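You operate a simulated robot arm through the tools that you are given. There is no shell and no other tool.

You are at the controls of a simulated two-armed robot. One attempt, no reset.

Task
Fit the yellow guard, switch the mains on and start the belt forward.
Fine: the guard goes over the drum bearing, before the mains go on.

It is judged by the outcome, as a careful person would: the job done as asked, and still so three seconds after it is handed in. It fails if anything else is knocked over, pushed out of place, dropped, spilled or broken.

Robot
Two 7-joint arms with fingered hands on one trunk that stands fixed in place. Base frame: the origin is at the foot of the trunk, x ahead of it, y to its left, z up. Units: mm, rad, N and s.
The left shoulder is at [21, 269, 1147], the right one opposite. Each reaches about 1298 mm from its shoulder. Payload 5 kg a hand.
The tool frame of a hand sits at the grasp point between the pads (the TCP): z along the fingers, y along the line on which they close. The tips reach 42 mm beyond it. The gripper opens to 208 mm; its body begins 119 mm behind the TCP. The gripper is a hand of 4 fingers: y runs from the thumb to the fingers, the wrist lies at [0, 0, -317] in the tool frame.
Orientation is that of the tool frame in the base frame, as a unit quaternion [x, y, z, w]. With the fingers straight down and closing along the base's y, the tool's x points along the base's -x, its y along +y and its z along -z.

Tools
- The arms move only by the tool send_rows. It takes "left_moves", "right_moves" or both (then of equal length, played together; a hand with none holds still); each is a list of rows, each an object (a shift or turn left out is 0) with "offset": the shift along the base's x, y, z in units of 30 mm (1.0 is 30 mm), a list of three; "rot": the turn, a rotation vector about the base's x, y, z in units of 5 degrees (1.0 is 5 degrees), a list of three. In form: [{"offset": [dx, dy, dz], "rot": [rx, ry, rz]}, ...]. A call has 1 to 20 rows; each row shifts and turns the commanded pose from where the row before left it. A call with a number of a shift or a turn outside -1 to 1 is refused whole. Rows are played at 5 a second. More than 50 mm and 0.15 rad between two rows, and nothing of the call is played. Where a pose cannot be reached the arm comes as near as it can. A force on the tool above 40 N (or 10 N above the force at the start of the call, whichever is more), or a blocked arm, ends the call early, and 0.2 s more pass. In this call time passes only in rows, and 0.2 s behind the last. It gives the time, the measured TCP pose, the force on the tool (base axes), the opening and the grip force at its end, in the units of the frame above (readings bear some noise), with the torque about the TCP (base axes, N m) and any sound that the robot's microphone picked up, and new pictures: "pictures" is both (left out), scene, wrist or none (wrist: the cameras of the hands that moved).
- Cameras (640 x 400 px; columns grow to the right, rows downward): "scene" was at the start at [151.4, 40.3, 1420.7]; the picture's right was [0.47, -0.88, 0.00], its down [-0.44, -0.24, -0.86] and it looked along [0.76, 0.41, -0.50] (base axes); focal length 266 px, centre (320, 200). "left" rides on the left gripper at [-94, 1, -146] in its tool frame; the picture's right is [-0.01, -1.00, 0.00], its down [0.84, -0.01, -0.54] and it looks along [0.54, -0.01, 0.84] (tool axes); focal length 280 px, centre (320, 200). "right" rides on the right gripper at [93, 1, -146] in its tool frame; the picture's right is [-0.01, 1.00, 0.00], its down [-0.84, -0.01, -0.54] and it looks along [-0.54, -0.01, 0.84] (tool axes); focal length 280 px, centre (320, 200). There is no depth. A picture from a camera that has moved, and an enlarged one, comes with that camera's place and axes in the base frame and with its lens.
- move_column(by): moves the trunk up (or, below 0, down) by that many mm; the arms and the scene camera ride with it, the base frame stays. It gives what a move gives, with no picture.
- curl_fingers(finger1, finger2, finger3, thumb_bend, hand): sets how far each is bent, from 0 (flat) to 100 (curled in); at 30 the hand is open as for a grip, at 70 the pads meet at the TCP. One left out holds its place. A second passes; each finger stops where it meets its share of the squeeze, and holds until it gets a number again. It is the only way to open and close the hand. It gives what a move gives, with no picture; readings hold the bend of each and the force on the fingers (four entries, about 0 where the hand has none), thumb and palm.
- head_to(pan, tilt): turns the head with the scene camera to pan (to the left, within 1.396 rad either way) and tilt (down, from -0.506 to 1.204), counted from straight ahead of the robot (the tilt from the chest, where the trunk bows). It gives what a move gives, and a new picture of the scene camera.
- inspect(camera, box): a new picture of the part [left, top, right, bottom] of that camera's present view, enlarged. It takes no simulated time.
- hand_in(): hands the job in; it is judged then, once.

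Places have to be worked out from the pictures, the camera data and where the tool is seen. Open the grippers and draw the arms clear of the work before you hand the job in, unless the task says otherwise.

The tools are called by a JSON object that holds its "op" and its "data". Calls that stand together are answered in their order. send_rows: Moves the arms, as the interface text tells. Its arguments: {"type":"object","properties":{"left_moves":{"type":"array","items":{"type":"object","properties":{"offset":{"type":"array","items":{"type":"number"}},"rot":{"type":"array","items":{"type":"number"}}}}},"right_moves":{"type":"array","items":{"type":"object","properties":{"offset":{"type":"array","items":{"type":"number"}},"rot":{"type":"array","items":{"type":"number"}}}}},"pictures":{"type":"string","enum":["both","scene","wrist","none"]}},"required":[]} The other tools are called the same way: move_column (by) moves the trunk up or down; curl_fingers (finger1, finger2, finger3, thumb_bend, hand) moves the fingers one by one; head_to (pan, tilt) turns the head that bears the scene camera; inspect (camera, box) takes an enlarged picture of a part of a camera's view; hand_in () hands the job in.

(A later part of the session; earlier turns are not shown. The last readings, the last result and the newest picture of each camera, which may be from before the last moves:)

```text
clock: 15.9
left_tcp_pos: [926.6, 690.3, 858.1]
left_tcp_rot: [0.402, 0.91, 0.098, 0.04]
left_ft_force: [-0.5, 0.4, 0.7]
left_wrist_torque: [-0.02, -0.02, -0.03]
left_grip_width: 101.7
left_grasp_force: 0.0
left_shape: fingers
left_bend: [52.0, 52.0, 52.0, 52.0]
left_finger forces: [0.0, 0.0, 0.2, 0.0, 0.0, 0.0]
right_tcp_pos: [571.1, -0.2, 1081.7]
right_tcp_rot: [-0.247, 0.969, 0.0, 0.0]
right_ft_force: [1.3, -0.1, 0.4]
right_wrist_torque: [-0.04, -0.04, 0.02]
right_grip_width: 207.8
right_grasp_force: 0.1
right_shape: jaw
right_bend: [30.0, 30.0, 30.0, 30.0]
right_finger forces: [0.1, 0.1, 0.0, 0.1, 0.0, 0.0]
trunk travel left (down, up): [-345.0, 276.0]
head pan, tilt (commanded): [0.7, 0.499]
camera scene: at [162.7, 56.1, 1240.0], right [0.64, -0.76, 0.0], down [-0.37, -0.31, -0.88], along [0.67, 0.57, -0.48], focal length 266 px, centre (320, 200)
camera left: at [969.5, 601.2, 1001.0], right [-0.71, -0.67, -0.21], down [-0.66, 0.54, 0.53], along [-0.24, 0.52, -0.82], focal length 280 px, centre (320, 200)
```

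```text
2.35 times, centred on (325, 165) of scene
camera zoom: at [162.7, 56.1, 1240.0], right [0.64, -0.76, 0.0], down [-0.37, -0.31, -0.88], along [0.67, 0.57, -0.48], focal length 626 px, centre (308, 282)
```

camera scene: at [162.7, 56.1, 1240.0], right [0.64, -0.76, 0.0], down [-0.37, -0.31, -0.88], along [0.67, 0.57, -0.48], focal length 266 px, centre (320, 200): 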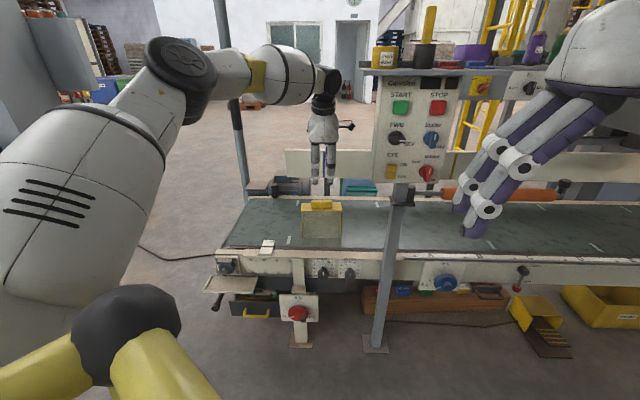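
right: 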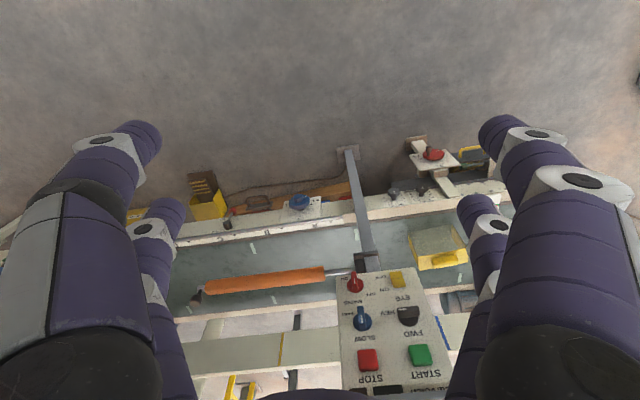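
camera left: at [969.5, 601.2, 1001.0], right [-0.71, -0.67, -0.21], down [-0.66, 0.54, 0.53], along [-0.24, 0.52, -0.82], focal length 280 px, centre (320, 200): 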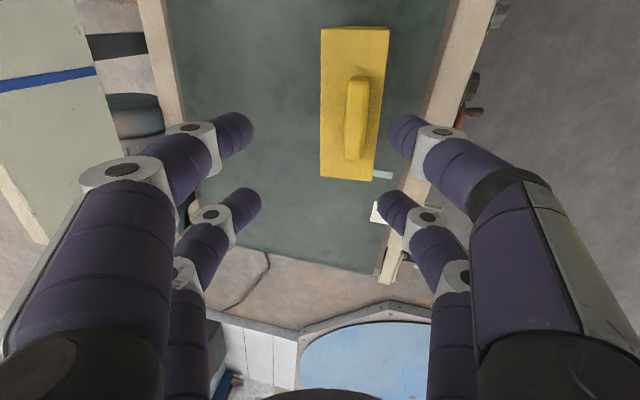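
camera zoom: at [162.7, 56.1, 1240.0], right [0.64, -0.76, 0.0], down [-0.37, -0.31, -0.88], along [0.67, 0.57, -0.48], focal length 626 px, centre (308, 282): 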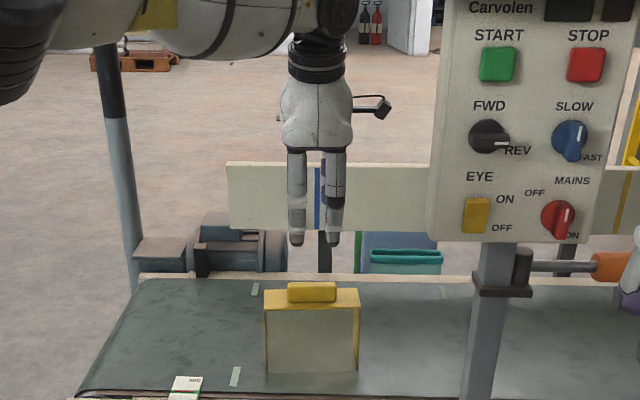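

Guard-top corners give centre (929.5, 696), yaw normal ≈43°, handle centreline about 8 mm nearer me at (924, 689.5). I reduce the tilt to ~8° and descend most of the way above the handle.

{"op": "send_rows", "data": {"left_moves": [{"offset": [-0.057, -0.04, -0.75], "rot": [-0.27, 0.295, 0.08]}, {"offset": [-0.057, -0.04, -0.75], "rot": [-0.27, 0.295, 0.08]}, {"offset": [-0.057, -0.04, -0.75]}, {"offset": [-0.057, -0.04, -0.75]}, {"offset": [0, 0, 0]}]}}

{"op": "inspect", "data": {"camera": "scene", "box": [280, 120, 370, 250]}}

```text
clock: 17.1
left_tcp_pos: [921.0, 688.3, 767.4]
left_tcp_rot: [0.397, 0.915, 0.065, 0.024]
left_ft_force: [-0.4, 0.5, -0.2]
left_wrist_torque: [0.02, -0.01, -0.02]
left_grip_width: 102.0
left_grasp_force: 0.1
left_shape: fingers
left_bend: [52.0, 52.0, 52.0, 52.0]
left_finger forces: [0.0, 0.1, 0.0, 0.0, 0.1, 0.0]
right_tcp_pos: [570.2, 1.1, 1080.4]
right_tcp_rot: [-0.247, 0.969, 0.0, 0.001]
right_ft_force: [-0.1, 0.7, 0.7]
right_wrist_torque: [0.02, -0.02, 0.01]
right_grip_width: 208.0
right_grasp_force: 0.0
right_shape: jaw
right_bend: [30.0, 30.0, 30.0, 30.0]
right_finger forces: [0.0, 0.1, 0.1, 0.0, 0.0, 0.0]
trunk travel left (down, up): [-345.0, 276.0]
head pan, tilt (commanded): [0.7, 0.499]
camera scene: at [162.9, 56.1, 1239.9], right [0.64, -0.76, 0.0], down [-0.37, -0.31, -0.88], along [0.67, 0.57, -0.48], focal length 266 px, centre (320, 200)
camera left: at [972.8, 605.3, 912.4], right [-0.71, -0.69, -0.14], down [-0.64, 0.55, 0.54], along [-0.29, 0.47, -0.83], focal length 280 px, centre (320, 200)
```

scene: 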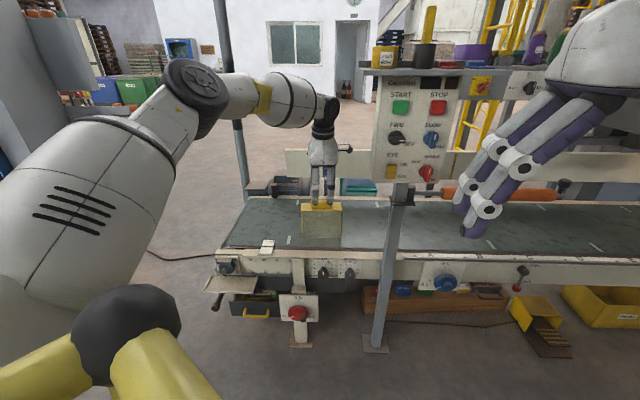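
left: 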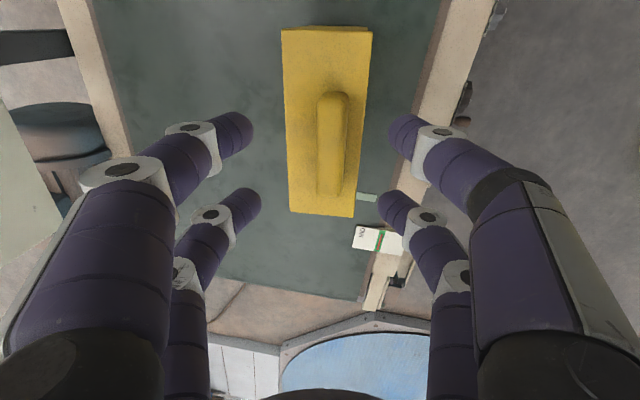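

```text
3.08 times, centred on (325, 185) of scene
camera zoom: at [162.9, 56.1, 1239.9], right [0.64, -0.76, 0.0], down [-0.37, -0.31, -0.88], along [0.67, 0.57, -0.48], focal length 819 px, centre (305, 246)
```

zoom: 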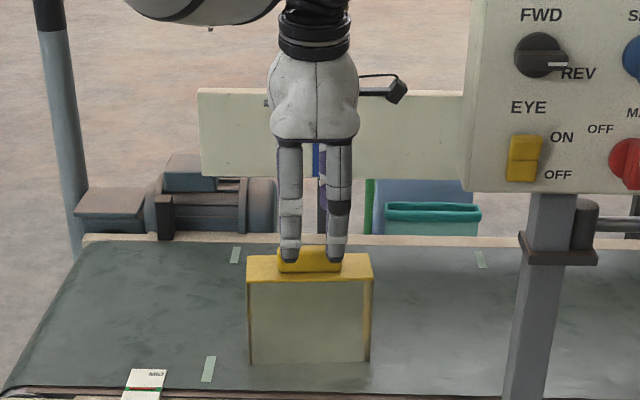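

The handle is centred between the fingers apart from a few mm; I correct that while lowering the last ~51 mm so tips end ~10 mm above the guard top.

{"op": "send_rows", "data": {"left_moves": [{"offset": [-0.027, -0.082, -0.57]}, {"offset": [-0.027, -0.082, -0.57]}, {"offset": [0, 0, -0.57]}, {"offset": [0, 0, 0]}]}}

{"op": "inspect", "data": {"camera": "scene", "box": [280, 120, 370, 250]}}

```text
clock: 18.1
left_tcp_pos: [918.0, 684.8, 716.9]
left_tcp_rot: [0.398, 0.915, 0.065, 0.025]
left_ft_force: [0.3, 0.1, 0.1]
left_wrist_torque: [-0.01, 0.02, 0.02]
left_grip_width: 102.0
left_grasp_force: 0.0
left_shape: fingers
left_bend: [52.0, 52.0, 52.0, 52.0]
left_finger forces: [0.0, 0.0, 0.1, 0.0, 0.0, 0.0]
right_tcp_pos: [572.1, 0.7, 1080.3]
right_tcp_rot: [-0.247, 0.969, 0.0, 0.0]
right_ft_force: [0.8, -0.1, 0.2]
right_wrist_torque: [0.01, 0.01, 0.04]
right_grip_width: 207.7
right_grasp_force: 0.1
right_shape: jaw
right_bend: [30.0, 30.0, 30.0, 30.0]
right_finger forces: [0.1, 0.1, 0.0, 0.0, 0.1, 0.0]
trunk travel left (down, up): [-345.0, 276.0]
head pan, tilt (commanded): [0.7, 0.499]
camera scene: at [162.9, 56.2, 1239.9], right [0.64, -0.77, 0.0], down [-0.37, -0.31, -0.88], along [0.67, 0.57, -0.48], focal length 266 px, centre (320, 200)
camera left: at [970.0, 602.0, 861.8], right [-0.71, -0.69, -0.14], down [-0.64, 0.55, 0.54], along [-0.29, 0.47, -0.83], focal length 280 px, centre (320, 200)
```

scene: 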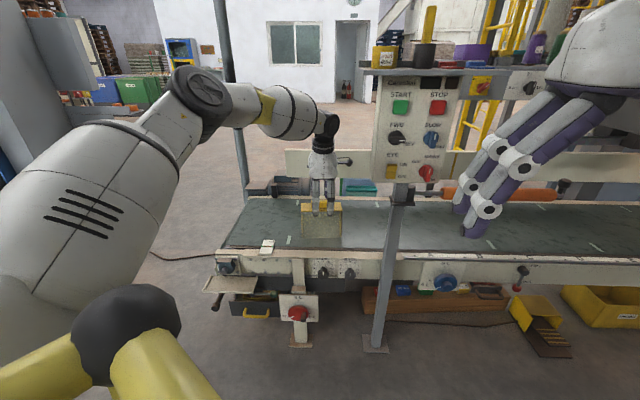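
left: 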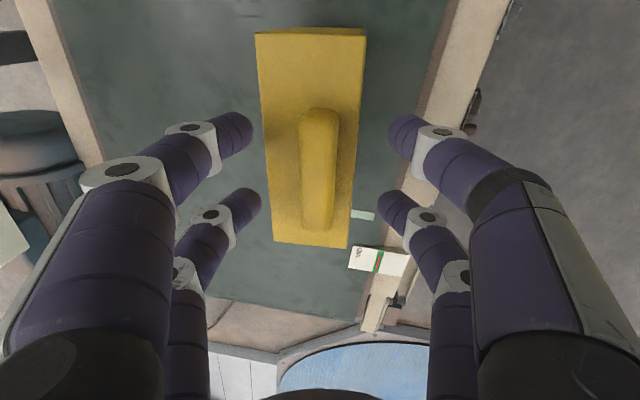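

```text
3.08 times, centred on (325, 185) of scene
camera zoom: at [162.9, 56.2, 1239.9], right [0.64, -0.77, 0.0], down [-0.37, -0.31, -0.88], along [0.67, 0.57, -0.48], focal length 819 px, centre (305, 246)
```

zoom: 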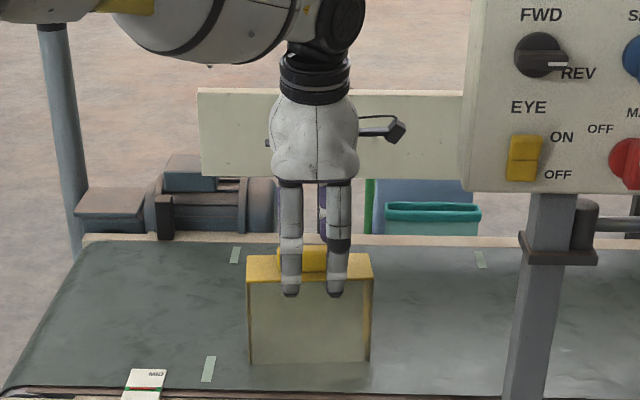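

Both finger pairs straddle the handle and are centred on it. I close the fingers onto the handle.

{"op": "curl_fingers", "data": {"hand": "left", "finger1": 80, "finger2": 80, "finger3": 80, "thumb_bend": 80}}

{"op": "inspect", "data": {"camera": "left", "box": [160, 0, 480, 280]}}

{"op": "inspect", "data": {"camera": "scene", "box": [280, 150, 370, 250]}}

```text
clock: 19.1
left_tcp_pos: [918.8, 683.6, 716.9]
left_tcp_rot: [0.398, 0.915, 0.066, 0.024]
left_ft_force: [0.4, 0.5, -0.1]
left_wrist_torque: [0.28, -0.11, -0.09]
left_grip_width: 28.8
left_grasp_force: 23.4
left_shape: fingers
left_bend: [61.0, 63.0, 68.0, 72.0]
left_finger forces: [12.7, 11.0, 6.6, 0.0, 16.4, 0.0]
right_tcp_pos: [571.5, -0.3, 1081.3]
right_tcp_rot: [-0.247, 0.969, 0.0, 0.0]
right_ft_force: [0.2, -0.1, 0.0]
right_wrist_torque: [-0.03, -0.02, -0.02]
right_grip_width: 207.8
right_grasp_force: 0.0
right_shape: jaw
right_bend: [30.0, 30.0, 30.0, 30.0]
right_finger forces: [0.0, 0.0, 0.1, 0.0, 0.1, 0.0]
trunk travel left (down, up): [-345.0, 276.0]
head pan, tilt (commanded): [0.7, 0.499]
```

```text
1.43 times, centred on (320, 140) of left
camera zoom: at [970.1, 602.1, 861.6], right [-0.71, -0.69, -0.14], down [-0.64, 0.55, 0.54], along [-0.29, 0.47, -0.83], focal length 401 px, centre (320, 286)
```

zoom: 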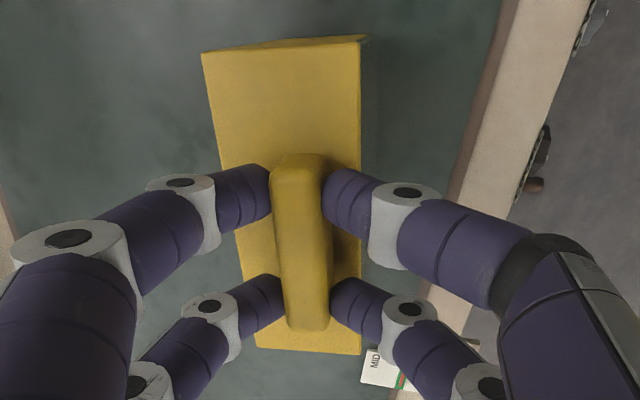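

```text
4.00 times, centred on (325, 200) of scene
camera zoom: at [163.0, 56.2, 1239.8], right [0.64, -0.76, 0.0], down [-0.37, -0.31, -0.88], along [0.67, 0.57, -0.48], focal length 1065 px, centre (300, 200)
```

zoom: 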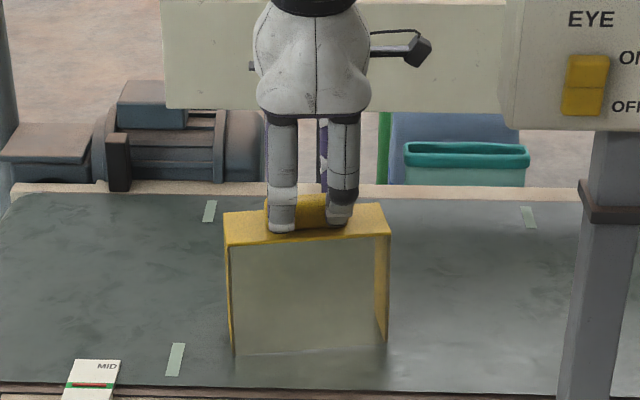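

The grip holds at about 23 N with the guard turned a few degrees in the grasp. I lift it straight up and check that it follows.

{"op": "send_rows", "data": {"left_moves": [{"offset": [0, 0, 0.3]}, {"offset": [0, 0, 0.5]}, {"offset": [0, 0, 0.7]}, {"offset": [0, 0, 0.7]}, {"offset": [0, 0, 0]}]}}

{"op": "inspect", "data": {"camera": "scene", "box": [280, 130, 370, 260]}}

```text
clock: 20.3
left_tcp_pos: [917.9, 681.8, 783.0]
left_tcp_rot: [0.398, 0.915, 0.065, 0.024]
left_ft_force: [-0.3, 0.5, -2.5]
left_wrist_torque: [-0.01, -0.01, -0.01]
left_grip_width: 28.9
left_grasp_force: 24.6
left_shape: fingers
left_bend: [60.0, 63.0, 69.0, 73.0]
left_finger forces: [13.2, 11.4, 7.9, 0.0, 16.2, 0.0]
right_tcp_pos: [571.9, 1.1, 1080.4]
right_tcp_rot: [-0.247, 0.969, 0.0, 0.0]
right_ft_force: [-0.4, 0.3, 0.6]
right_wrist_torque: [0.01, 0.02, 0.03]
right_grip_width: 207.5
right_grasp_force: 0.1
right_shape: jaw
right_bend: [30.0, 30.0, 30.0, 30.0]
right_finger forces: [0.0, 0.0, 0.0, 0.0, 0.0, 0.0]
trunk travel left (down, up): [-345.0, 276.0]
head pan, tilt (commanded): [0.7, 0.499]
camera scene: at [163.3, 56.4, 1239.6], right [0.64, -0.76, 0.0], down [-0.37, -0.31, -0.88], along [0.67, 0.57, -0.48], focal length 266 px, centre (320, 200)
camera left: at [969.3, 599.7, 927.9], right [-0.71, -0.69, -0.14], down [-0.64, 0.55, 0.54], along [-0.29, 0.47, -0.83], focal length 280 px, centre (320, 200)
```

scene: 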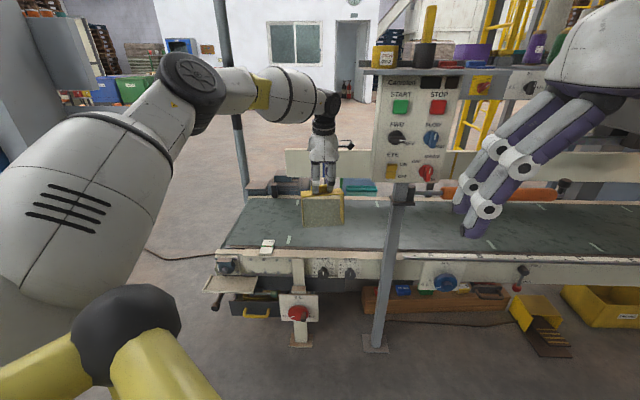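
left: 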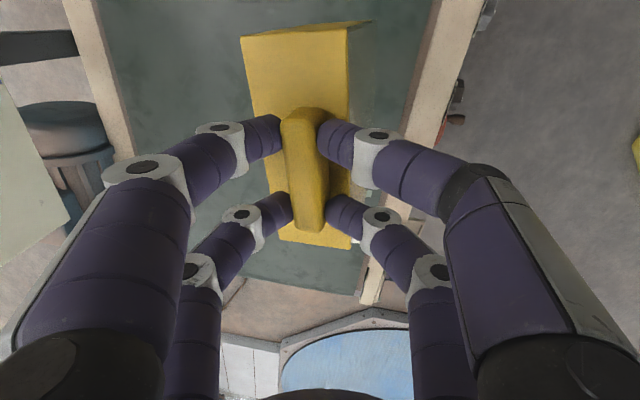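

```text
3.08 times, centred on (325, 195) of scene
camera zoom: at [163.3, 56.4, 1239.6], right [0.64, -0.76, 0.0], down [-0.37, -0.31, -0.88], along [0.67, 0.57, -0.48], focal length 819 px, centre (305, 215)
```

zoom: 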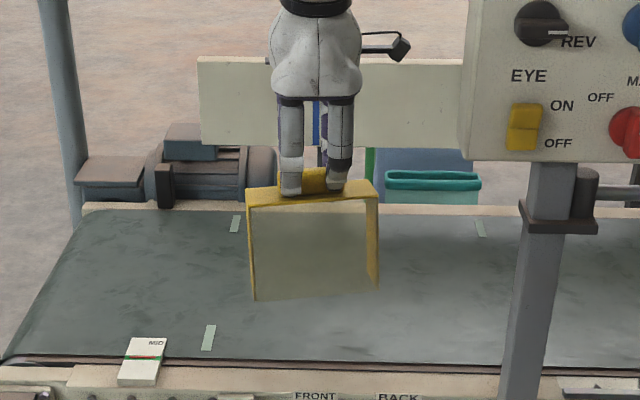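

The guard is lifted cleanly (about 2.5 N). From the views, the ledge spans along-belt −453…−244 and outward 925…1010 in belt axes, i.e. centre near (551, 871), rim z≈395. I raise further and carry the guard left toward a point above it.

{"op": "send_rows", "data": {"left_moves": [{"offset": [0, 0, 0.8]}, {"offset": [0, 0, 0.8]}, {"offset": [-0.6, 0.4, 0]}, {"offset": [-0.85, 0.45, 0]}, {"offset": [-0.85, 0.45, 0]}, {"offset": [-0.85, 0.45, 0]}, {"offset": [-0.85, 0.45, 0]}, {"offset": [-0.85, 0.45, 0]}, {"offset": [-0.85, 0.45, 0]}, {"offset": [-0.85, 0.45, 0]}, {"offset": [0, 0, 0]}]}}

```text
clock: 22.7
left_tcp_pos: [720.5, 787.8, 833.3]
left_tcp_rot: [0.398, 0.915, 0.066, 0.025]
left_ft_force: [0.7, 0.1, -2.1]
left_wrist_torque: [-0.01, -0.01, -0.02]
left_grip_width: 28.8
left_grasp_force: 24.0
left_shape: fingers
left_bend: [60.0, 63.0, 69.0, 73.0]
left_finger forces: [13.2, 11.1, 7.8, 0.1, 16.1, 0.1]
right_tcp_pos: [571.0, -0.4, 1080.5]
right_tcp_rot: [-0.247, 0.969, 0.0, 0.0]
right_ft_force: [-0.1, 0.1, -0.1]
right_wrist_torque: [0.01, -0.02, 0.01]
right_grip_width: 208.0
right_grasp_force: 0.0
right_shape: jaw
right_bend: [30.0, 30.0, 30.0, 30.0]
right_finger forces: [0.1, 0.1, 0.0, 0.0, 0.0, 0.0]
trunk travel left (down, up): [-345.0, 276.0]
head pan, tilt (commanded): [0.7, 0.499]
camera scene: at [162.9, 56.1, 1239.7], right [0.64, -0.77, 0.0], down [-0.37, -0.31, -0.88], along [0.67, 0.57, -0.48], focal length 266 px, centre (320, 200)
camera left: at [771.8, 705.1, 977.0], right [-0.71, -0.69, -0.14], down [-0.64, 0.55, 0.54], along [-0.29, 0.47, -0.83], focal length 280 px, centre (320, 200)
```

scene: 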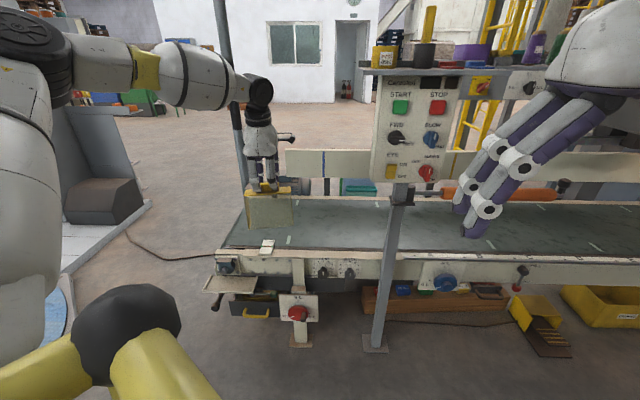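
left: 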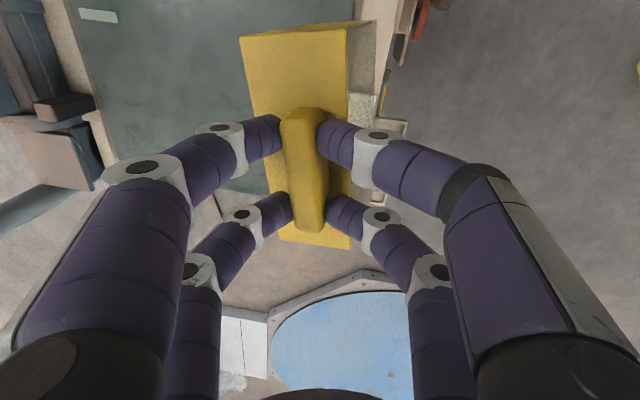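

{"op": "inspect", "data": {"camera": "scene", "box": [210, 150, 320, 270]}}

{"op": "inspect", "data": {"camera": "left", "box": [200, 0, 460, 270]}}

```text
3.33 times, centred on (265, 210) of scene
camera zoom: at [162.9, 56.1, 1239.7], right [0.64, -0.77, 0.0], down [-0.37, -0.31, -0.88], along [0.67, 0.57, -0.48], focal length 888 px, centre (503, 167)
```

zoom: 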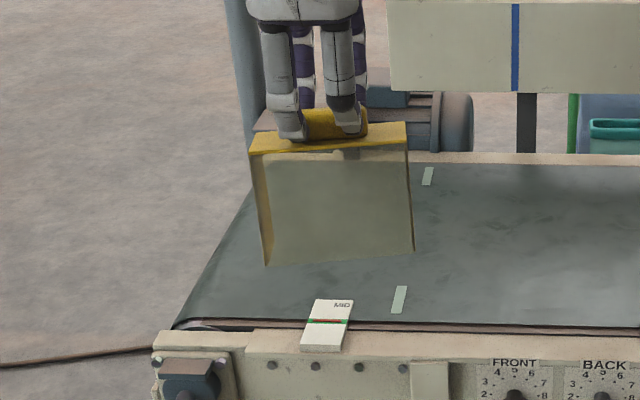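

```text
1.48 times, centred on (330, 135) of left
camera zoom: at [771.8, 705.1, 977.0], right [-0.71, -0.69, -0.14], down [-0.64, 0.55, 0.54], along [-0.29, 0.47, -0.83], focal length 415 px, centre (305, 296)
```

zoom: 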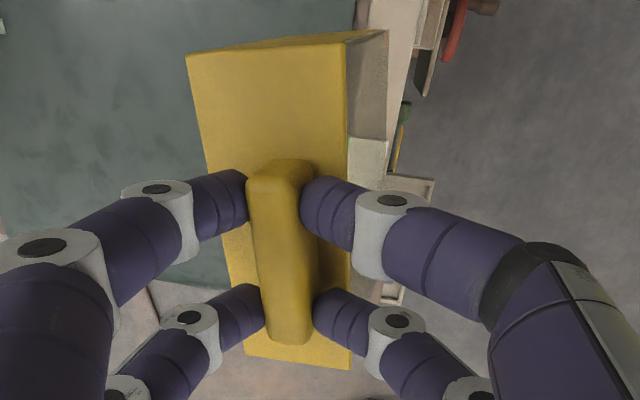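

The see-through front confirms an open-backed box with its clear face toward me. It hangs tilted ~8° (bottom toward me) and yawed ~10° off the belt direction, so I rotate the hand to square it up while carrying it over the ledge at safe height.

{"op": "send_rows", "data": {"left_moves": [{"offset": [-0.9, 0.34, 0], "rot": [0.307, -0.273, -0.515]}, {"offset": [-0.9, 0.34, 0], "rot": [0.307, -0.273, -0.515]}, {"offset": [-0.9, 0.34, 0], "rot": [0.307, -0.273, -0.515]}, {"offset": [-0.9, 0.34, 0], "rot": [0.307, -0.273, -0.515]}, {"offset": [-0.9, 0.34, 0]}, {"offset": [-0.9, 0.34, 0]}, {"offset": [-0.9, 0.34, 0]}, {"offset": [0, 0, 0]}]}}

{"op": "inspect", "data": {"camera": "scene", "box": [170, 140, 300, 310]}}

{"op": "inspect", "data": {"camera": "left", "box": [200, 0, 460, 270]}}

```text
clock: 24.5
left_tcp_pos: [531.7, 859.7, 832.2]
left_tcp_rot: [0.476, 0.868, 0.13, 0.053]
left_ft_force: [1.5, 0.2, -2.5]
left_wrist_torque: [-0.07, 0.02, -0.01]
left_grip_width: 28.6
left_grasp_force: 25.0
left_shape: fingers
left_bend: [60.0, 63.0, 69.0, 73.0]
left_finger forces: [13.2, 11.2, 8.3, 0.0, 16.3, 0.0]
right_tcp_pos: [571.6, 0.5, 1079.0]
right_tcp_rot: [-0.247, 0.969, 0.0, 0.0]
right_ft_force: [0.2, 0.6, 0.3]
right_wrist_torque: [0.0, -0.03, 0.0]
right_grip_width: 207.6
right_grasp_force: 0.0
right_shape: jaw
right_bend: [30.0, 30.0, 30.0, 30.0]
right_finger forces: [0.1, 0.0, 0.1, 0.1, 0.0, 0.0]
trunk travel left (down, up): [-345.0, 276.0]
head pan, tilt (commanded): [0.7, 0.499]
camera scene: at [162.9, 56.3, 1239.7], right [0.64, -0.77, 0.0], down [-0.37, -0.31, -0.88], along [0.67, 0.57, -0.48], focal length 266 px, centre (320, 200)
camera left: at [552.3, 756.6, 970.1], right [-0.8, -0.53, -0.28], down [-0.58, 0.61, 0.54], along [-0.12, 0.6, -0.79], focal length 280 px, centre (320, 200)
```

scene: 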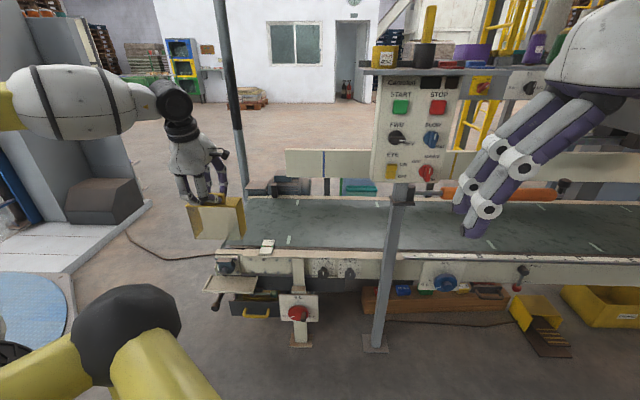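
left: 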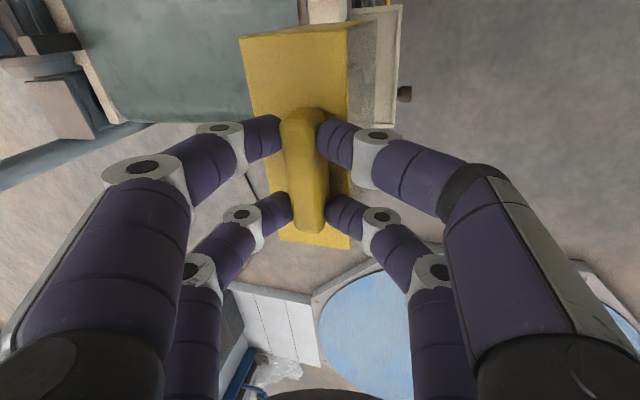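

```text
2.35 times, centred on (235, 225) of scene
camera zoom: at [162.9, 56.3, 1239.7], right [0.64, -0.77, 0.0], down [-0.37, -0.31, -0.88], along [0.67, 0.57, -0.48], focal length 626 px, centre (520, 141)
```

zoom: 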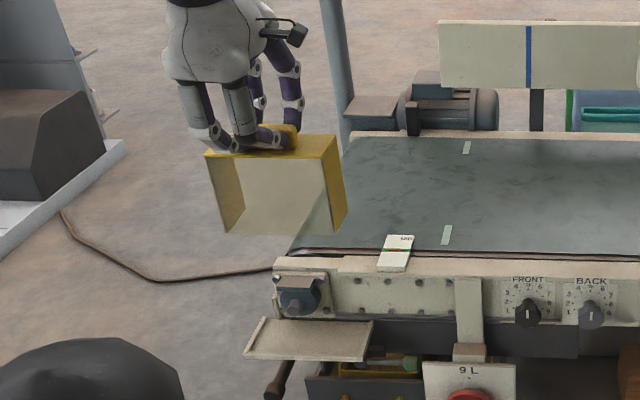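

```text
1.48 times, centred on (330, 135) of left
camera zoom: at [552.3, 756.6, 970.1], right [-0.8, -0.53, -0.28], down [-0.58, 0.61, 0.54], along [-0.12, 0.6, -0.79], focal length 415 px, centre (305, 296)
```

zoom: 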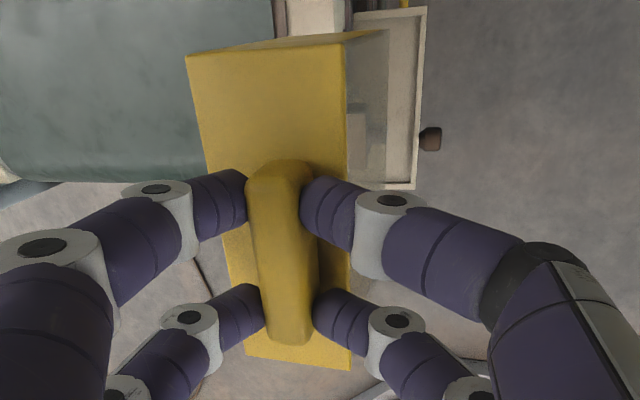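

Re-projecting the guard into the new pose gives it upright, yaw −52.6° (belt −52.1°), spanning along-belt −437…−262 with front at 936 — almost exactly over the ledge. I zoom on the ledge rims and bearing to verify before lowering.

{"op": "inspect", "data": {"camera": "left", "box": [300, 0, 420, 140]}}

{"op": "inspect", "data": {"camera": "scene", "box": [195, 240, 285, 310]}}

```text
2.86 times, centred on (360, 70) of left
camera zoom: at [552.3, 756.6, 970.1], right [-0.8, -0.53, -0.28], down [-0.58, 0.61, 0.54], along [-0.12, 0.6, -0.79], focal length 801 px, centre (206, 571)
```

zoom: 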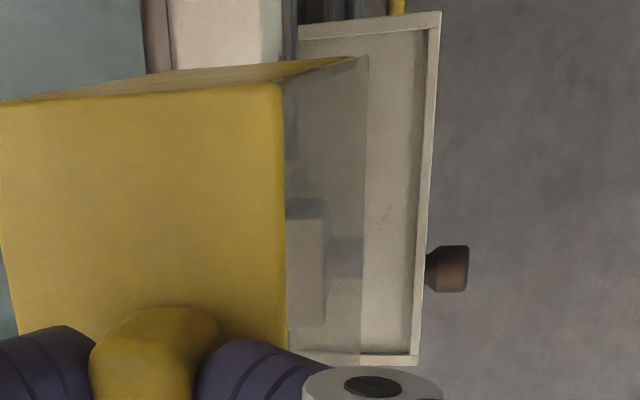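

```text
5.71 times, centred on (240, 275) of scene
camera zoom: at [162.9, 56.3, 1239.7], right [0.64, -0.77, 0.0], down [-0.37, -0.31, -0.88], along [0.67, 0.57, -0.48], focal length 1522 px, centre (777, -229)
```

zoom: 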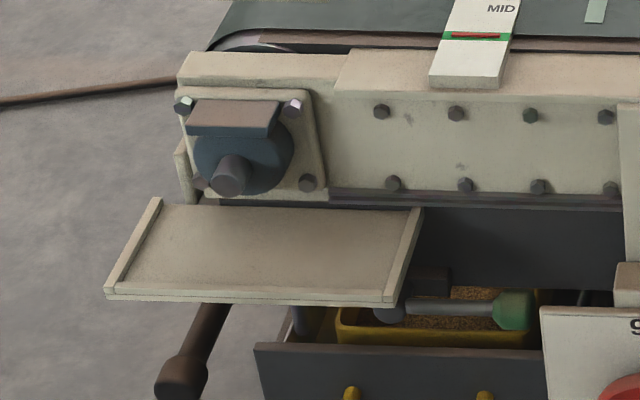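

The frame's bolt heads near along-belt −262 are close to where the guard's right wall would go. I look closer at them and at the ledge ends to choose the best placement.

{"op": "inspect", "data": {"camera": "scene", "box": [240, 250, 276, 292]}}

{"op": "inspect", "data": {"camera": "scene", "box": [205, 255, 241, 300]}}

```text
9.52 times, centred on (258, 271) of scene
camera zoom: at [162.9, 56.3, 1239.7], right [0.64, -0.77, 0.0], down [-0.37, -0.31, -0.88], along [0.67, 0.57, -0.48], focal length 2536 px, centre (910, -476)
```

zoom: 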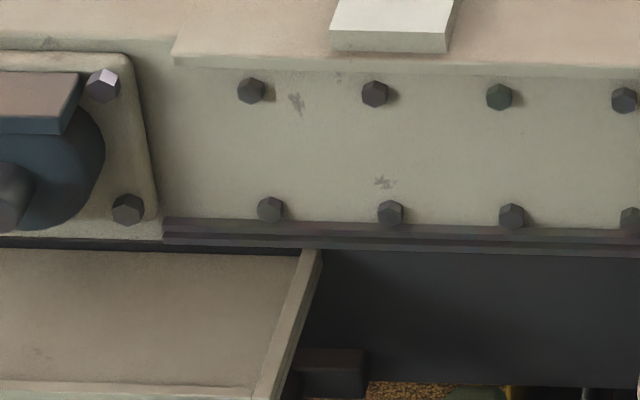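

```text
8.89 times, centred on (223, 278) of scene
camera zoom: at [162.9, 56.3, 1239.7], right [0.64, -0.77, 0.0], down [-0.37, -0.31, -0.88], along [0.67, 0.57, -0.48], focal length 2367 px, centre (1182, -489)
```

zoom: 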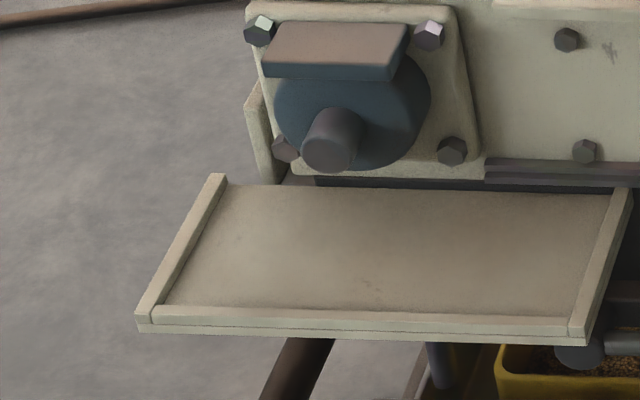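

The bolted plate is recessed behind the rail cap, so the guard's open back should clear if its front sits just inside the front rim. I shift ~3 mm toward the robot and lower until the guard's bottom is just above frame height.

{"op": "send_rows", "data": {"left_moves": [{"offset": [-0.027, -0.007, -0.8]}, {"offset": [-0.027, -0.007, -0.8]}, {"offset": [-0.027, -0.007, -0.8]}, {"offset": [-0.027, -0.007, -0.8]}, {"offset": [0, 0, -0.5]}, {"offset": [0, 0, 0]}]}}

{"op": "inspect", "data": {"camera": "scene", "box": [180, 180, 300, 310]}}

{"op": "inspect", "data": {"camera": "left", "box": [300, 0, 420, 140]}}

```text
clock: 25.9
left_tcp_pos: [531.2, 860.2, 721.4]
left_tcp_rot: [0.476, 0.868, 0.131, 0.053]
left_ft_force: [-0.7, 0.1, -2.8]
left_wrist_torque: [0.01, 0.01, 0.01]
left_grip_width: 28.5
left_grasp_force: 24.2
left_shape: fingers
left_bend: [60.0, 63.0, 69.0, 73.0]
left_finger forces: [13.3, 11.2, 8.1, 0.1, 16.2, 0.1]
right_tcp_pos: [571.5, -0.4, 1081.1]
right_tcp_rot: [-0.247, 0.969, 0.0, 0.0]
right_ft_force: [-0.4, 0.4, -0.6]
right_wrist_torque: [-0.01, -0.01, 0.01]
right_grip_width: 207.7
right_grasp_force: 0.0
right_shape: jaw
right_bend: [30.0, 30.0, 30.0, 30.0]
right_finger forces: [0.1, 0.0, 0.0, 0.0, 0.0, 0.0]
trunk travel left (down, up): [-345.0, 276.0]
head pan, tilt (commanded): [0.7, 0.499]
camera scene: at [163.0, 56.3, 1239.8], right [0.64, -0.76, 0.0], down [-0.37, -0.31, -0.88], along [0.67, 0.57, -0.48], focal length 266 px, centre (320, 200)
camera left: at [552.7, 756.2, 858.8], right [-0.8, -0.53, -0.28], down [-0.58, 0.61, 0.54], along [-0.12, 0.6, -0.79], focal length 280 px, centre (320, 200)
```

scene: 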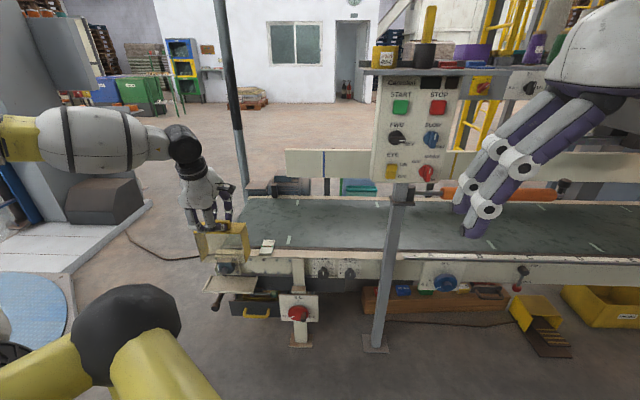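
left: 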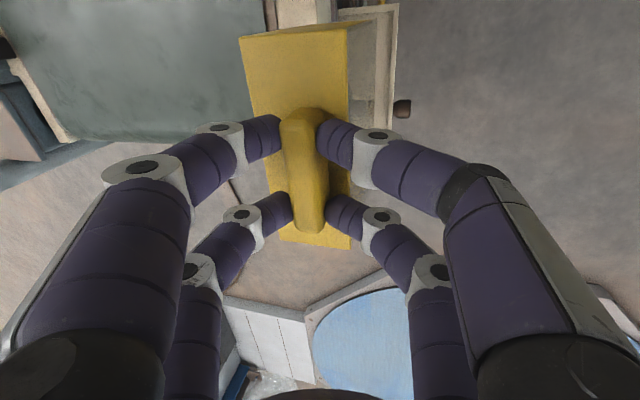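

```text
3.08 times, centred on (240, 245) of scene
camera zoom: at [163.0, 56.3, 1239.8], right [0.64, -0.76, 0.0], down [-0.37, -0.31, -0.88], along [0.67, 0.57, -0.48], focal length 819 px, centre (566, 62)
```

zoom: 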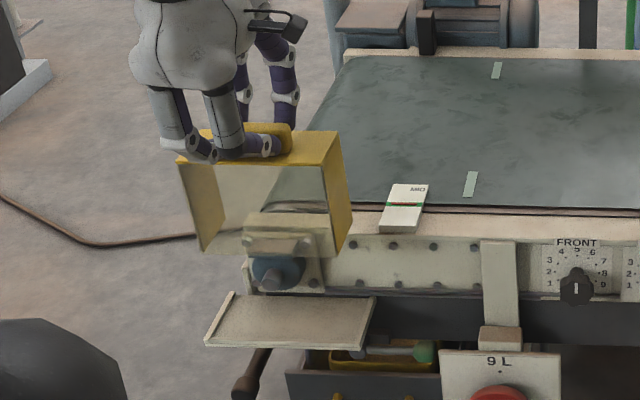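

```text
2.86 times, centred on (360, 70) of left
camera zoom: at [552.7, 756.2, 858.8], right [-0.8, -0.53, -0.28], down [-0.58, 0.61, 0.54], along [-0.12, 0.6, -0.79], focal length 801 px, centre (206, 571)
```

zoom: 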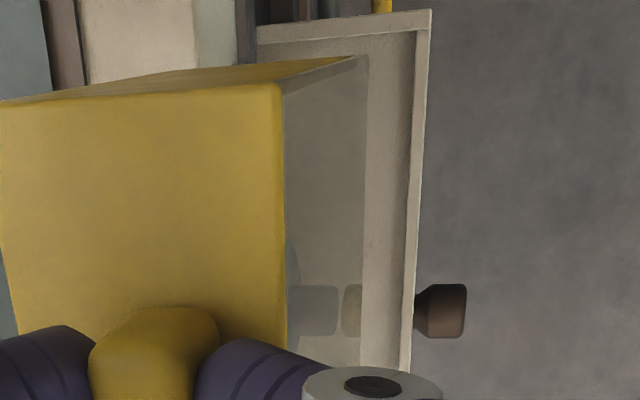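

The guard bottom is ~5–7 mm inside the right and front rims as seen from above; I nudge ~3 mm toward the robot and lower it past the bearing, watching the force.

{"op": "send_rows", "data": {"left_moves": [{"offset": [-0.1, -0.01, -0.3]}, {"offset": [-0.023, 0, -0.7]}, {"offset": [0, 0, -0.8]}, {"offset": [0, 0, -0.8]}, {"offset": [0, 0, -0.8]}, {"offset": [0, 0, -0.5]}, {"offset": [0, 0, 0]}]}}

{"op": "inspect", "data": {"camera": "scene", "box": [180, 200, 300, 320]}}

{"op": "inspect", "data": {"camera": "left", "box": [300, 0, 420, 140]}}

```text
clock: 27.5
left_tcp_pos: [524.7, 860.1, 603.3]
left_tcp_rot: [0.475, 0.869, 0.131, 0.052]
left_ft_force: [0.7, 0.0, -2.7]
left_wrist_torque: [-0.06, 0.05, -0.02]
left_grip_width: 28.7
left_grasp_force: 24.9
left_shape: fingers
left_bend: [60.0, 63.0, 69.0, 73.0]
left_finger forces: [13.4, 11.2, 8.1, 0.0, 16.2, 0.0]
right_tcp_pos: [571.4, 1.3, 1079.7]
right_tcp_rot: [-0.246, 0.969, 0.0, 0.0]
right_ft_force: [0.4, 0.4, -0.2]
right_wrist_torque: [0.01, -0.04, 0.0]
right_grip_width: 207.8
right_grasp_force: 0.1
right_shape: jaw
right_bend: [30.0, 30.0, 30.0, 30.0]
right_finger forces: [0.0, 0.1, 0.0, 0.1, 0.0, 0.0]
trunk travel left (down, up): [-345.0, 276.0]
head pan, tilt (commanded): [0.7, 0.499]
camera scene: at [163.0, 56.3, 1239.8], right [0.64, -0.76, 0.0], down [-0.37, -0.31, -0.88], along [0.67, 0.57, -0.48], focal length 266 px, centre (320, 200)
camera left: at [546.3, 756.0, 741.6], right [-0.8, -0.53, -0.28], down [-0.58, 0.61, 0.54], along [-0.12, 0.6, -0.79], focal length 280 px, centre (320, 200)
```

scene: 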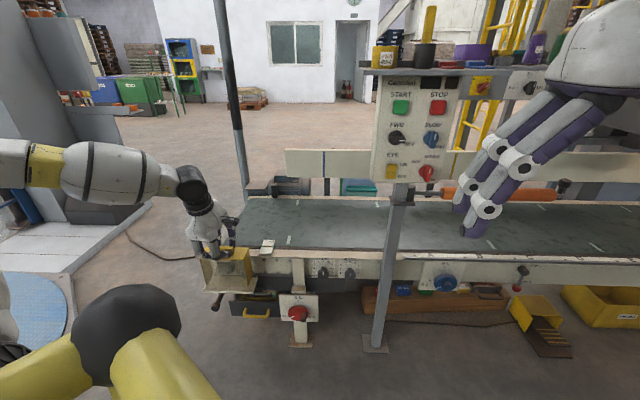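
left: 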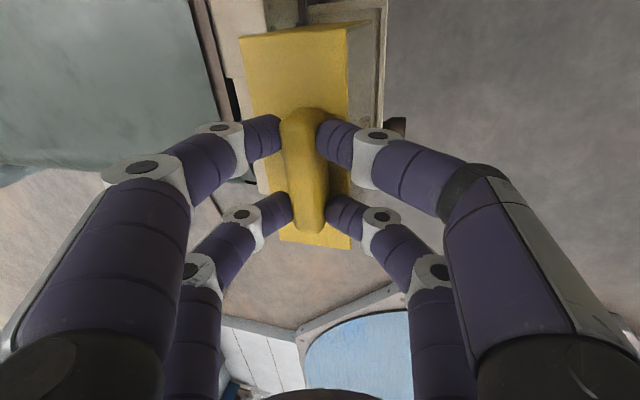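

```text
3.33 times, centred on (240, 260) of scene
camera zoom: at [163.0, 56.3, 1239.8], right [0.64, -0.76, 0.0], down [-0.37, -0.31, -0.88], along [0.67, 0.57, -0.48], focal length 888 px, centre (587, 0)
```

zoom: 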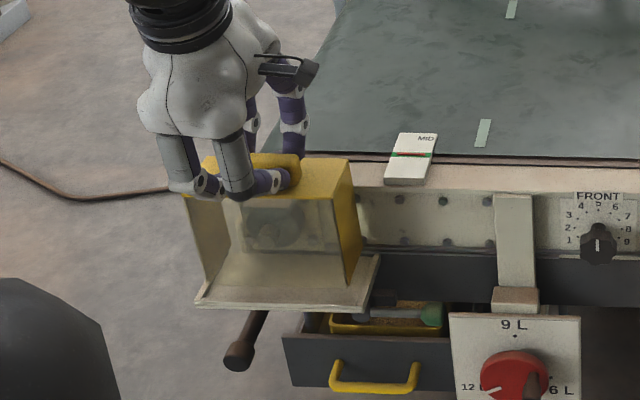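

```text
2.86 times, centred on (360, 70) of left
camera zoom: at [546.3, 756.0, 741.6], right [-0.8, -0.53, -0.28], down [-0.58, 0.61, 0.54], along [-0.12, 0.6, -0.79], focal length 801 px, centre (206, 571)
```

zoom: 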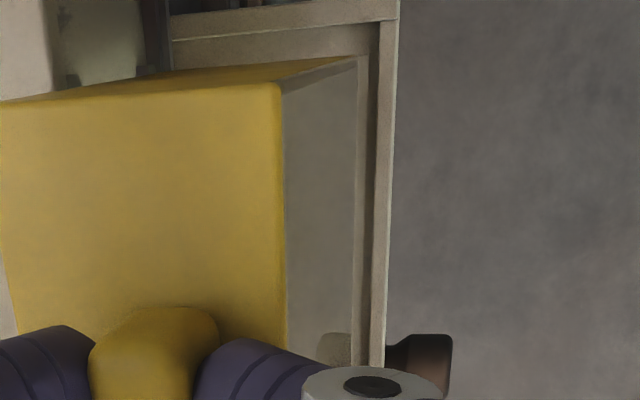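

The guard is now around the bearing with its bottom ~20 mm above the ledge floor. I take a closer look for contacts before the last few millimetres.

{"op": "inspect", "data": {"camera": "scene", "box": [198, 240, 252, 300]}}

{"op": "inspect", "data": {"camera": "left", "box": [200, 0, 420, 270]}}

```text
6.67 times, centred on (225, 270) of scene
camera zoom: at [163.0, 56.3, 1239.8], right [0.64, -0.76, 0.0], down [-0.37, -0.31, -0.88], along [0.67, 0.57, -0.48], focal length 1775 px, centre (953, -267)
```

zoom: 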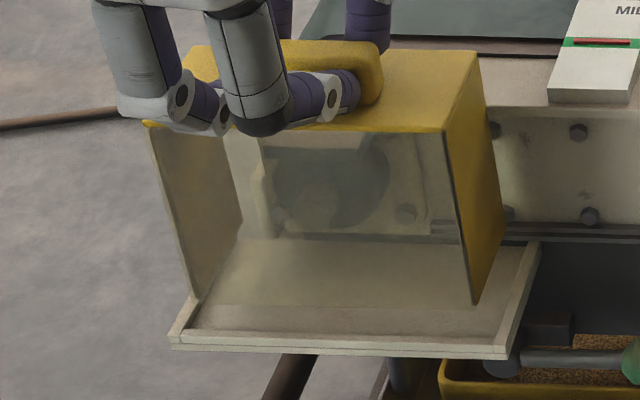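

```text
1.48 times, centred on (310, 135) of left
camera zoom: at [546.3, 756.0, 741.6], right [-0.8, -0.53, -0.28], down [-0.58, 0.61, 0.54], along [-0.12, 0.6, -0.79], focal length 415 px, centre (335, 296)
```

zoom: 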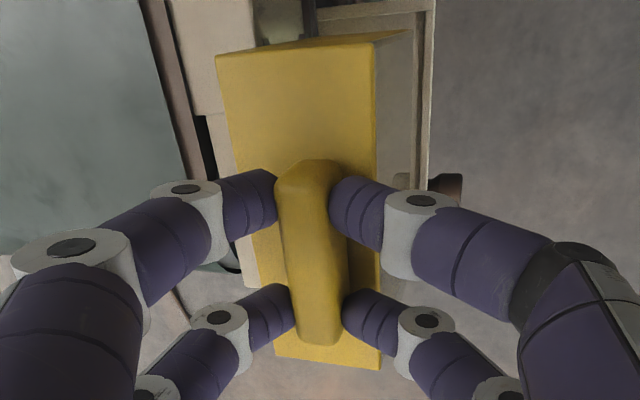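

Everything lines up: front 933–935 (rim inner 930), back 1004 (cap 1006), ends with 7–9 mm play. I lower the last ~28 mm in small steps until contact.

{"op": "send_rows", "data": {"left_moves": [{"offset": [0, 0, -0.25]}, {"offset": [0, 0, -0.25]}, {"offset": [0, 0, -0.15]}, {"offset": [0, 0, 0]}], "pictures": "none"}}

{"op": "send_rows", "data": {"left_moves": [{"offset": [0, 0, -0.1]}, {"offset": [0, 0, 0]}], "pictures": "wrist"}}

{"op": "inspect", "data": {"camera": "scene", "box": [198, 240, 252, 300]}}

```text
clock: 28.5
left_tcp_pos: [526.9, 859.6, 584.6]
left_tcp_rot: [0.475, 0.869, 0.13, 0.053]
left_ft_force: [0.4, -0.4, -2.5]
left_wrist_torque: [-0.03, 0.01, -0.02]
left_grip_width: 28.8
left_grasp_force: 24.8
left_shape: fingers
left_bend: [60.0, 63.0, 69.0, 73.0]
left_finger forces: [13.3, 11.2, 8.1, 0.0, 16.2, 0.0]
right_tcp_pos: [570.1, 0.0, 1080.3]
right_tcp_rot: [-0.247, 0.969, 0.001, 0.0]
right_ft_force: [0.5, 0.2, 0.0]
right_wrist_torque: [0.01, 0.0, 0.01]
right_grip_width: 207.8
right_grasp_force: 0.0
right_shape: jaw
right_bend: [30.0, 30.0, 30.0, 30.0]
right_finger forces: [0.0, 0.0, 0.0, 0.1, 0.0, 0.1]
trunk travel left (down, up): [-345.0, 276.0]
head pan, tilt (commanded): [0.7, 0.499]
```

```text
clock: 29.1
left_tcp_pos: [527.8, 859.8, 581.1]
left_tcp_rot: [0.476, 0.868, 0.132, 0.052]
left_ft_force: [0.2, 0.7, -1.7]
left_wrist_torque: [-0.06, 0.04, 0.03]
left_grip_width: 28.6
left_grasp_force: 24.7
left_shape: fingers
left_bend: [60.0, 63.0, 69.0, 73.0]
left_finger forces: [13.3, 11.2, 8.1, 0.0, 16.3, 0.1]
right_tcp_pos: [571.1, -0.7, 1079.9]
right_tcp_rot: [-0.246, 0.969, 0.0, 0.0]
right_ft_force: [0.0, 0.4, 0.2]
right_wrist_torque: [0.01, 0.03, -0.03]
right_grip_width: 207.5
right_grasp_force: 0.0
right_shape: jaw
right_bend: [30.0, 30.0, 30.0, 30.0]
right_finger forces: [0.2, 0.1, 0.0, 0.0, 0.0, 0.1]
trunk travel left (down, up): [-345.0, 276.0]
head pan, tilt (commanded): [0.7, 0.499]
camera left: at [547.5, 755.2, 719.0], right [-0.8, -0.53, -0.28], down [-0.58, 0.61, 0.54], along [-0.12, 0.6, -0.79], focal length 280 px, centre (320, 200)
```

left: 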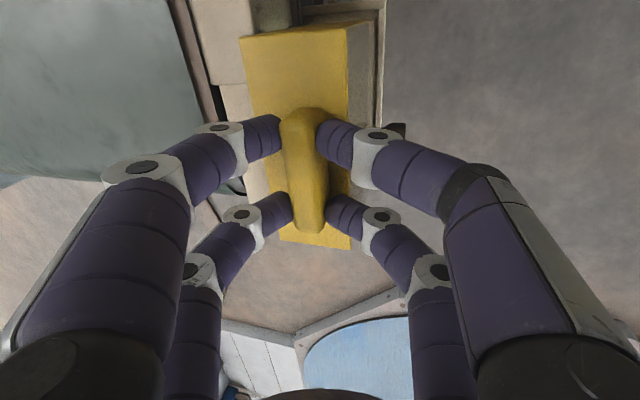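

```text
6.67 times, centred on (225, 270) of scene
camera zoom: at [163.1, 56.4, 1239.7], right [0.64, -0.76, 0.0], down [-0.37, -0.31, -0.88], along [0.67, 0.57, -0.48], focal length 1775 px, centre (953, -267)
```

zoom: 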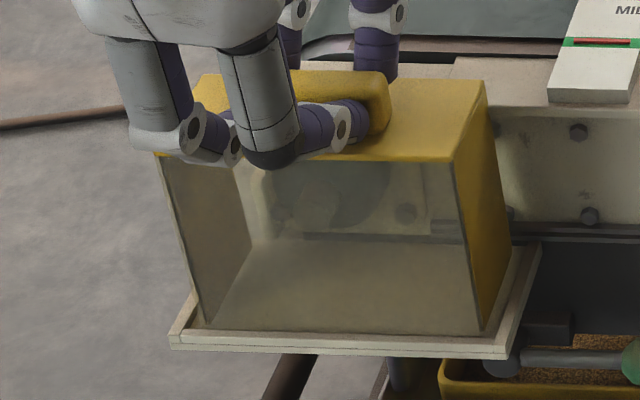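

The guard's lower edge is now dropping inside the front rim, still no contact force. I continue in 2–3 mm steps.

{"op": "send_rows", "data": {"left_moves": [{"offset": [0, 0, -0.1]}, {"offset": [0, 0, 0]}], "pictures": "none"}}

{"op": "send_rows", "data": {"left_moves": [{"offset": [0, 0, -0.07]}, {"offset": [0, 0, 0]}], "pictures": "none"}}

{"op": "inspect", "data": {"camera": "scene", "box": [198, 240, 252, 300]}}

```text
clock: 29.7
left_tcp_pos: [527.0, 859.2, 578.0]
left_tcp_rot: [0.475, 0.869, 0.131, 0.052]
left_ft_force: [0.4, -0.7, -1.6]
left_wrist_torque: [0.04, 0.04, 0.0]
left_grip_width: 29.0
left_grasp_force: 23.9
left_shape: fingers
left_bend: [60.0, 63.0, 69.0, 73.0]
left_finger forces: [13.3, 11.2, 8.2, 0.1, 16.2, 0.0]
right_tcp_pos: [570.4, -0.1, 1079.5]
right_tcp_rot: [-0.248, 0.969, 0.0, 0.0]
right_ft_force: [0.2, 0.4, 0.6]
right_wrist_torque: [0.02, 0.03, 0.04]
right_grip_width: 207.6
right_grasp_force: 0.0
right_shape: jaw
right_bend: [30.0, 30.0, 30.0, 30.0]
right_finger forces: [0.0, 0.0, 0.0, 0.0, 0.1, 0.0]
trunk travel left (down, up): [-345.0, 276.0]
head pan, tilt (commanded): [0.7, 0.499]
```

```text
clock: 30.3
left_tcp_pos: [528.0, 859.0, 578.1]
left_tcp_rot: [0.476, 0.868, 0.131, 0.053]
left_ft_force: [-0.4, -2.7, 4.3]
left_wrist_torque: [0.2, -0.02, 0.0]
left_grip_width: 28.2
left_grasp_force: 25.3
left_shape: fingers
left_bend: [60.0, 63.0, 69.0, 73.0]
left_finger forces: [13.2, 10.9, 9.5, 0.0, 16.5, 0.0]
right_tcp_pos: [571.7, 0.7, 1078.9]
right_tcp_rot: [-0.247, 0.969, 0.0, 0.001]
right_ft_force: [0.4, 0.0, 0.1]
right_wrist_torque: [0.0, -0.02, 0.0]
right_grip_width: 207.6
right_grasp_force: 0.0
right_shape: jaw
right_bend: [30.0, 30.0, 30.0, 30.0]
right_finger forces: [0.0, 0.0, 0.0, 0.0, 0.0, 0.1]
trunk travel left (down, up): [-345.0, 276.0]
head pan, tilt (commanded): [0.7, 0.499]
```

```text
6.67 times, centred on (225, 270) of scene
camera zoom: at [162.8, 55.8, 1239.9], right [0.64, -0.76, 0.0], down [-0.37, -0.31, -0.88], along [0.67, 0.57, -0.48], focal length 1775 px, centre (953, -267)
```

zoom: 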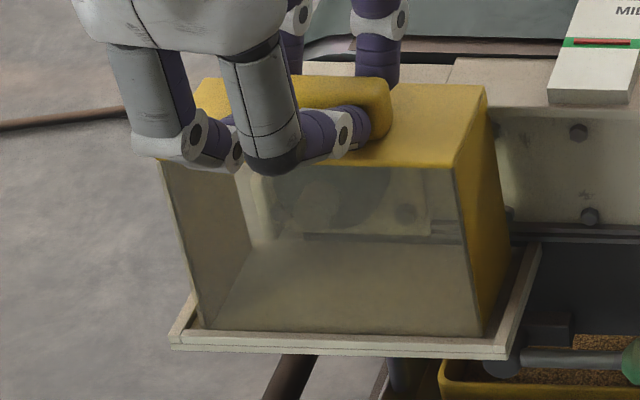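

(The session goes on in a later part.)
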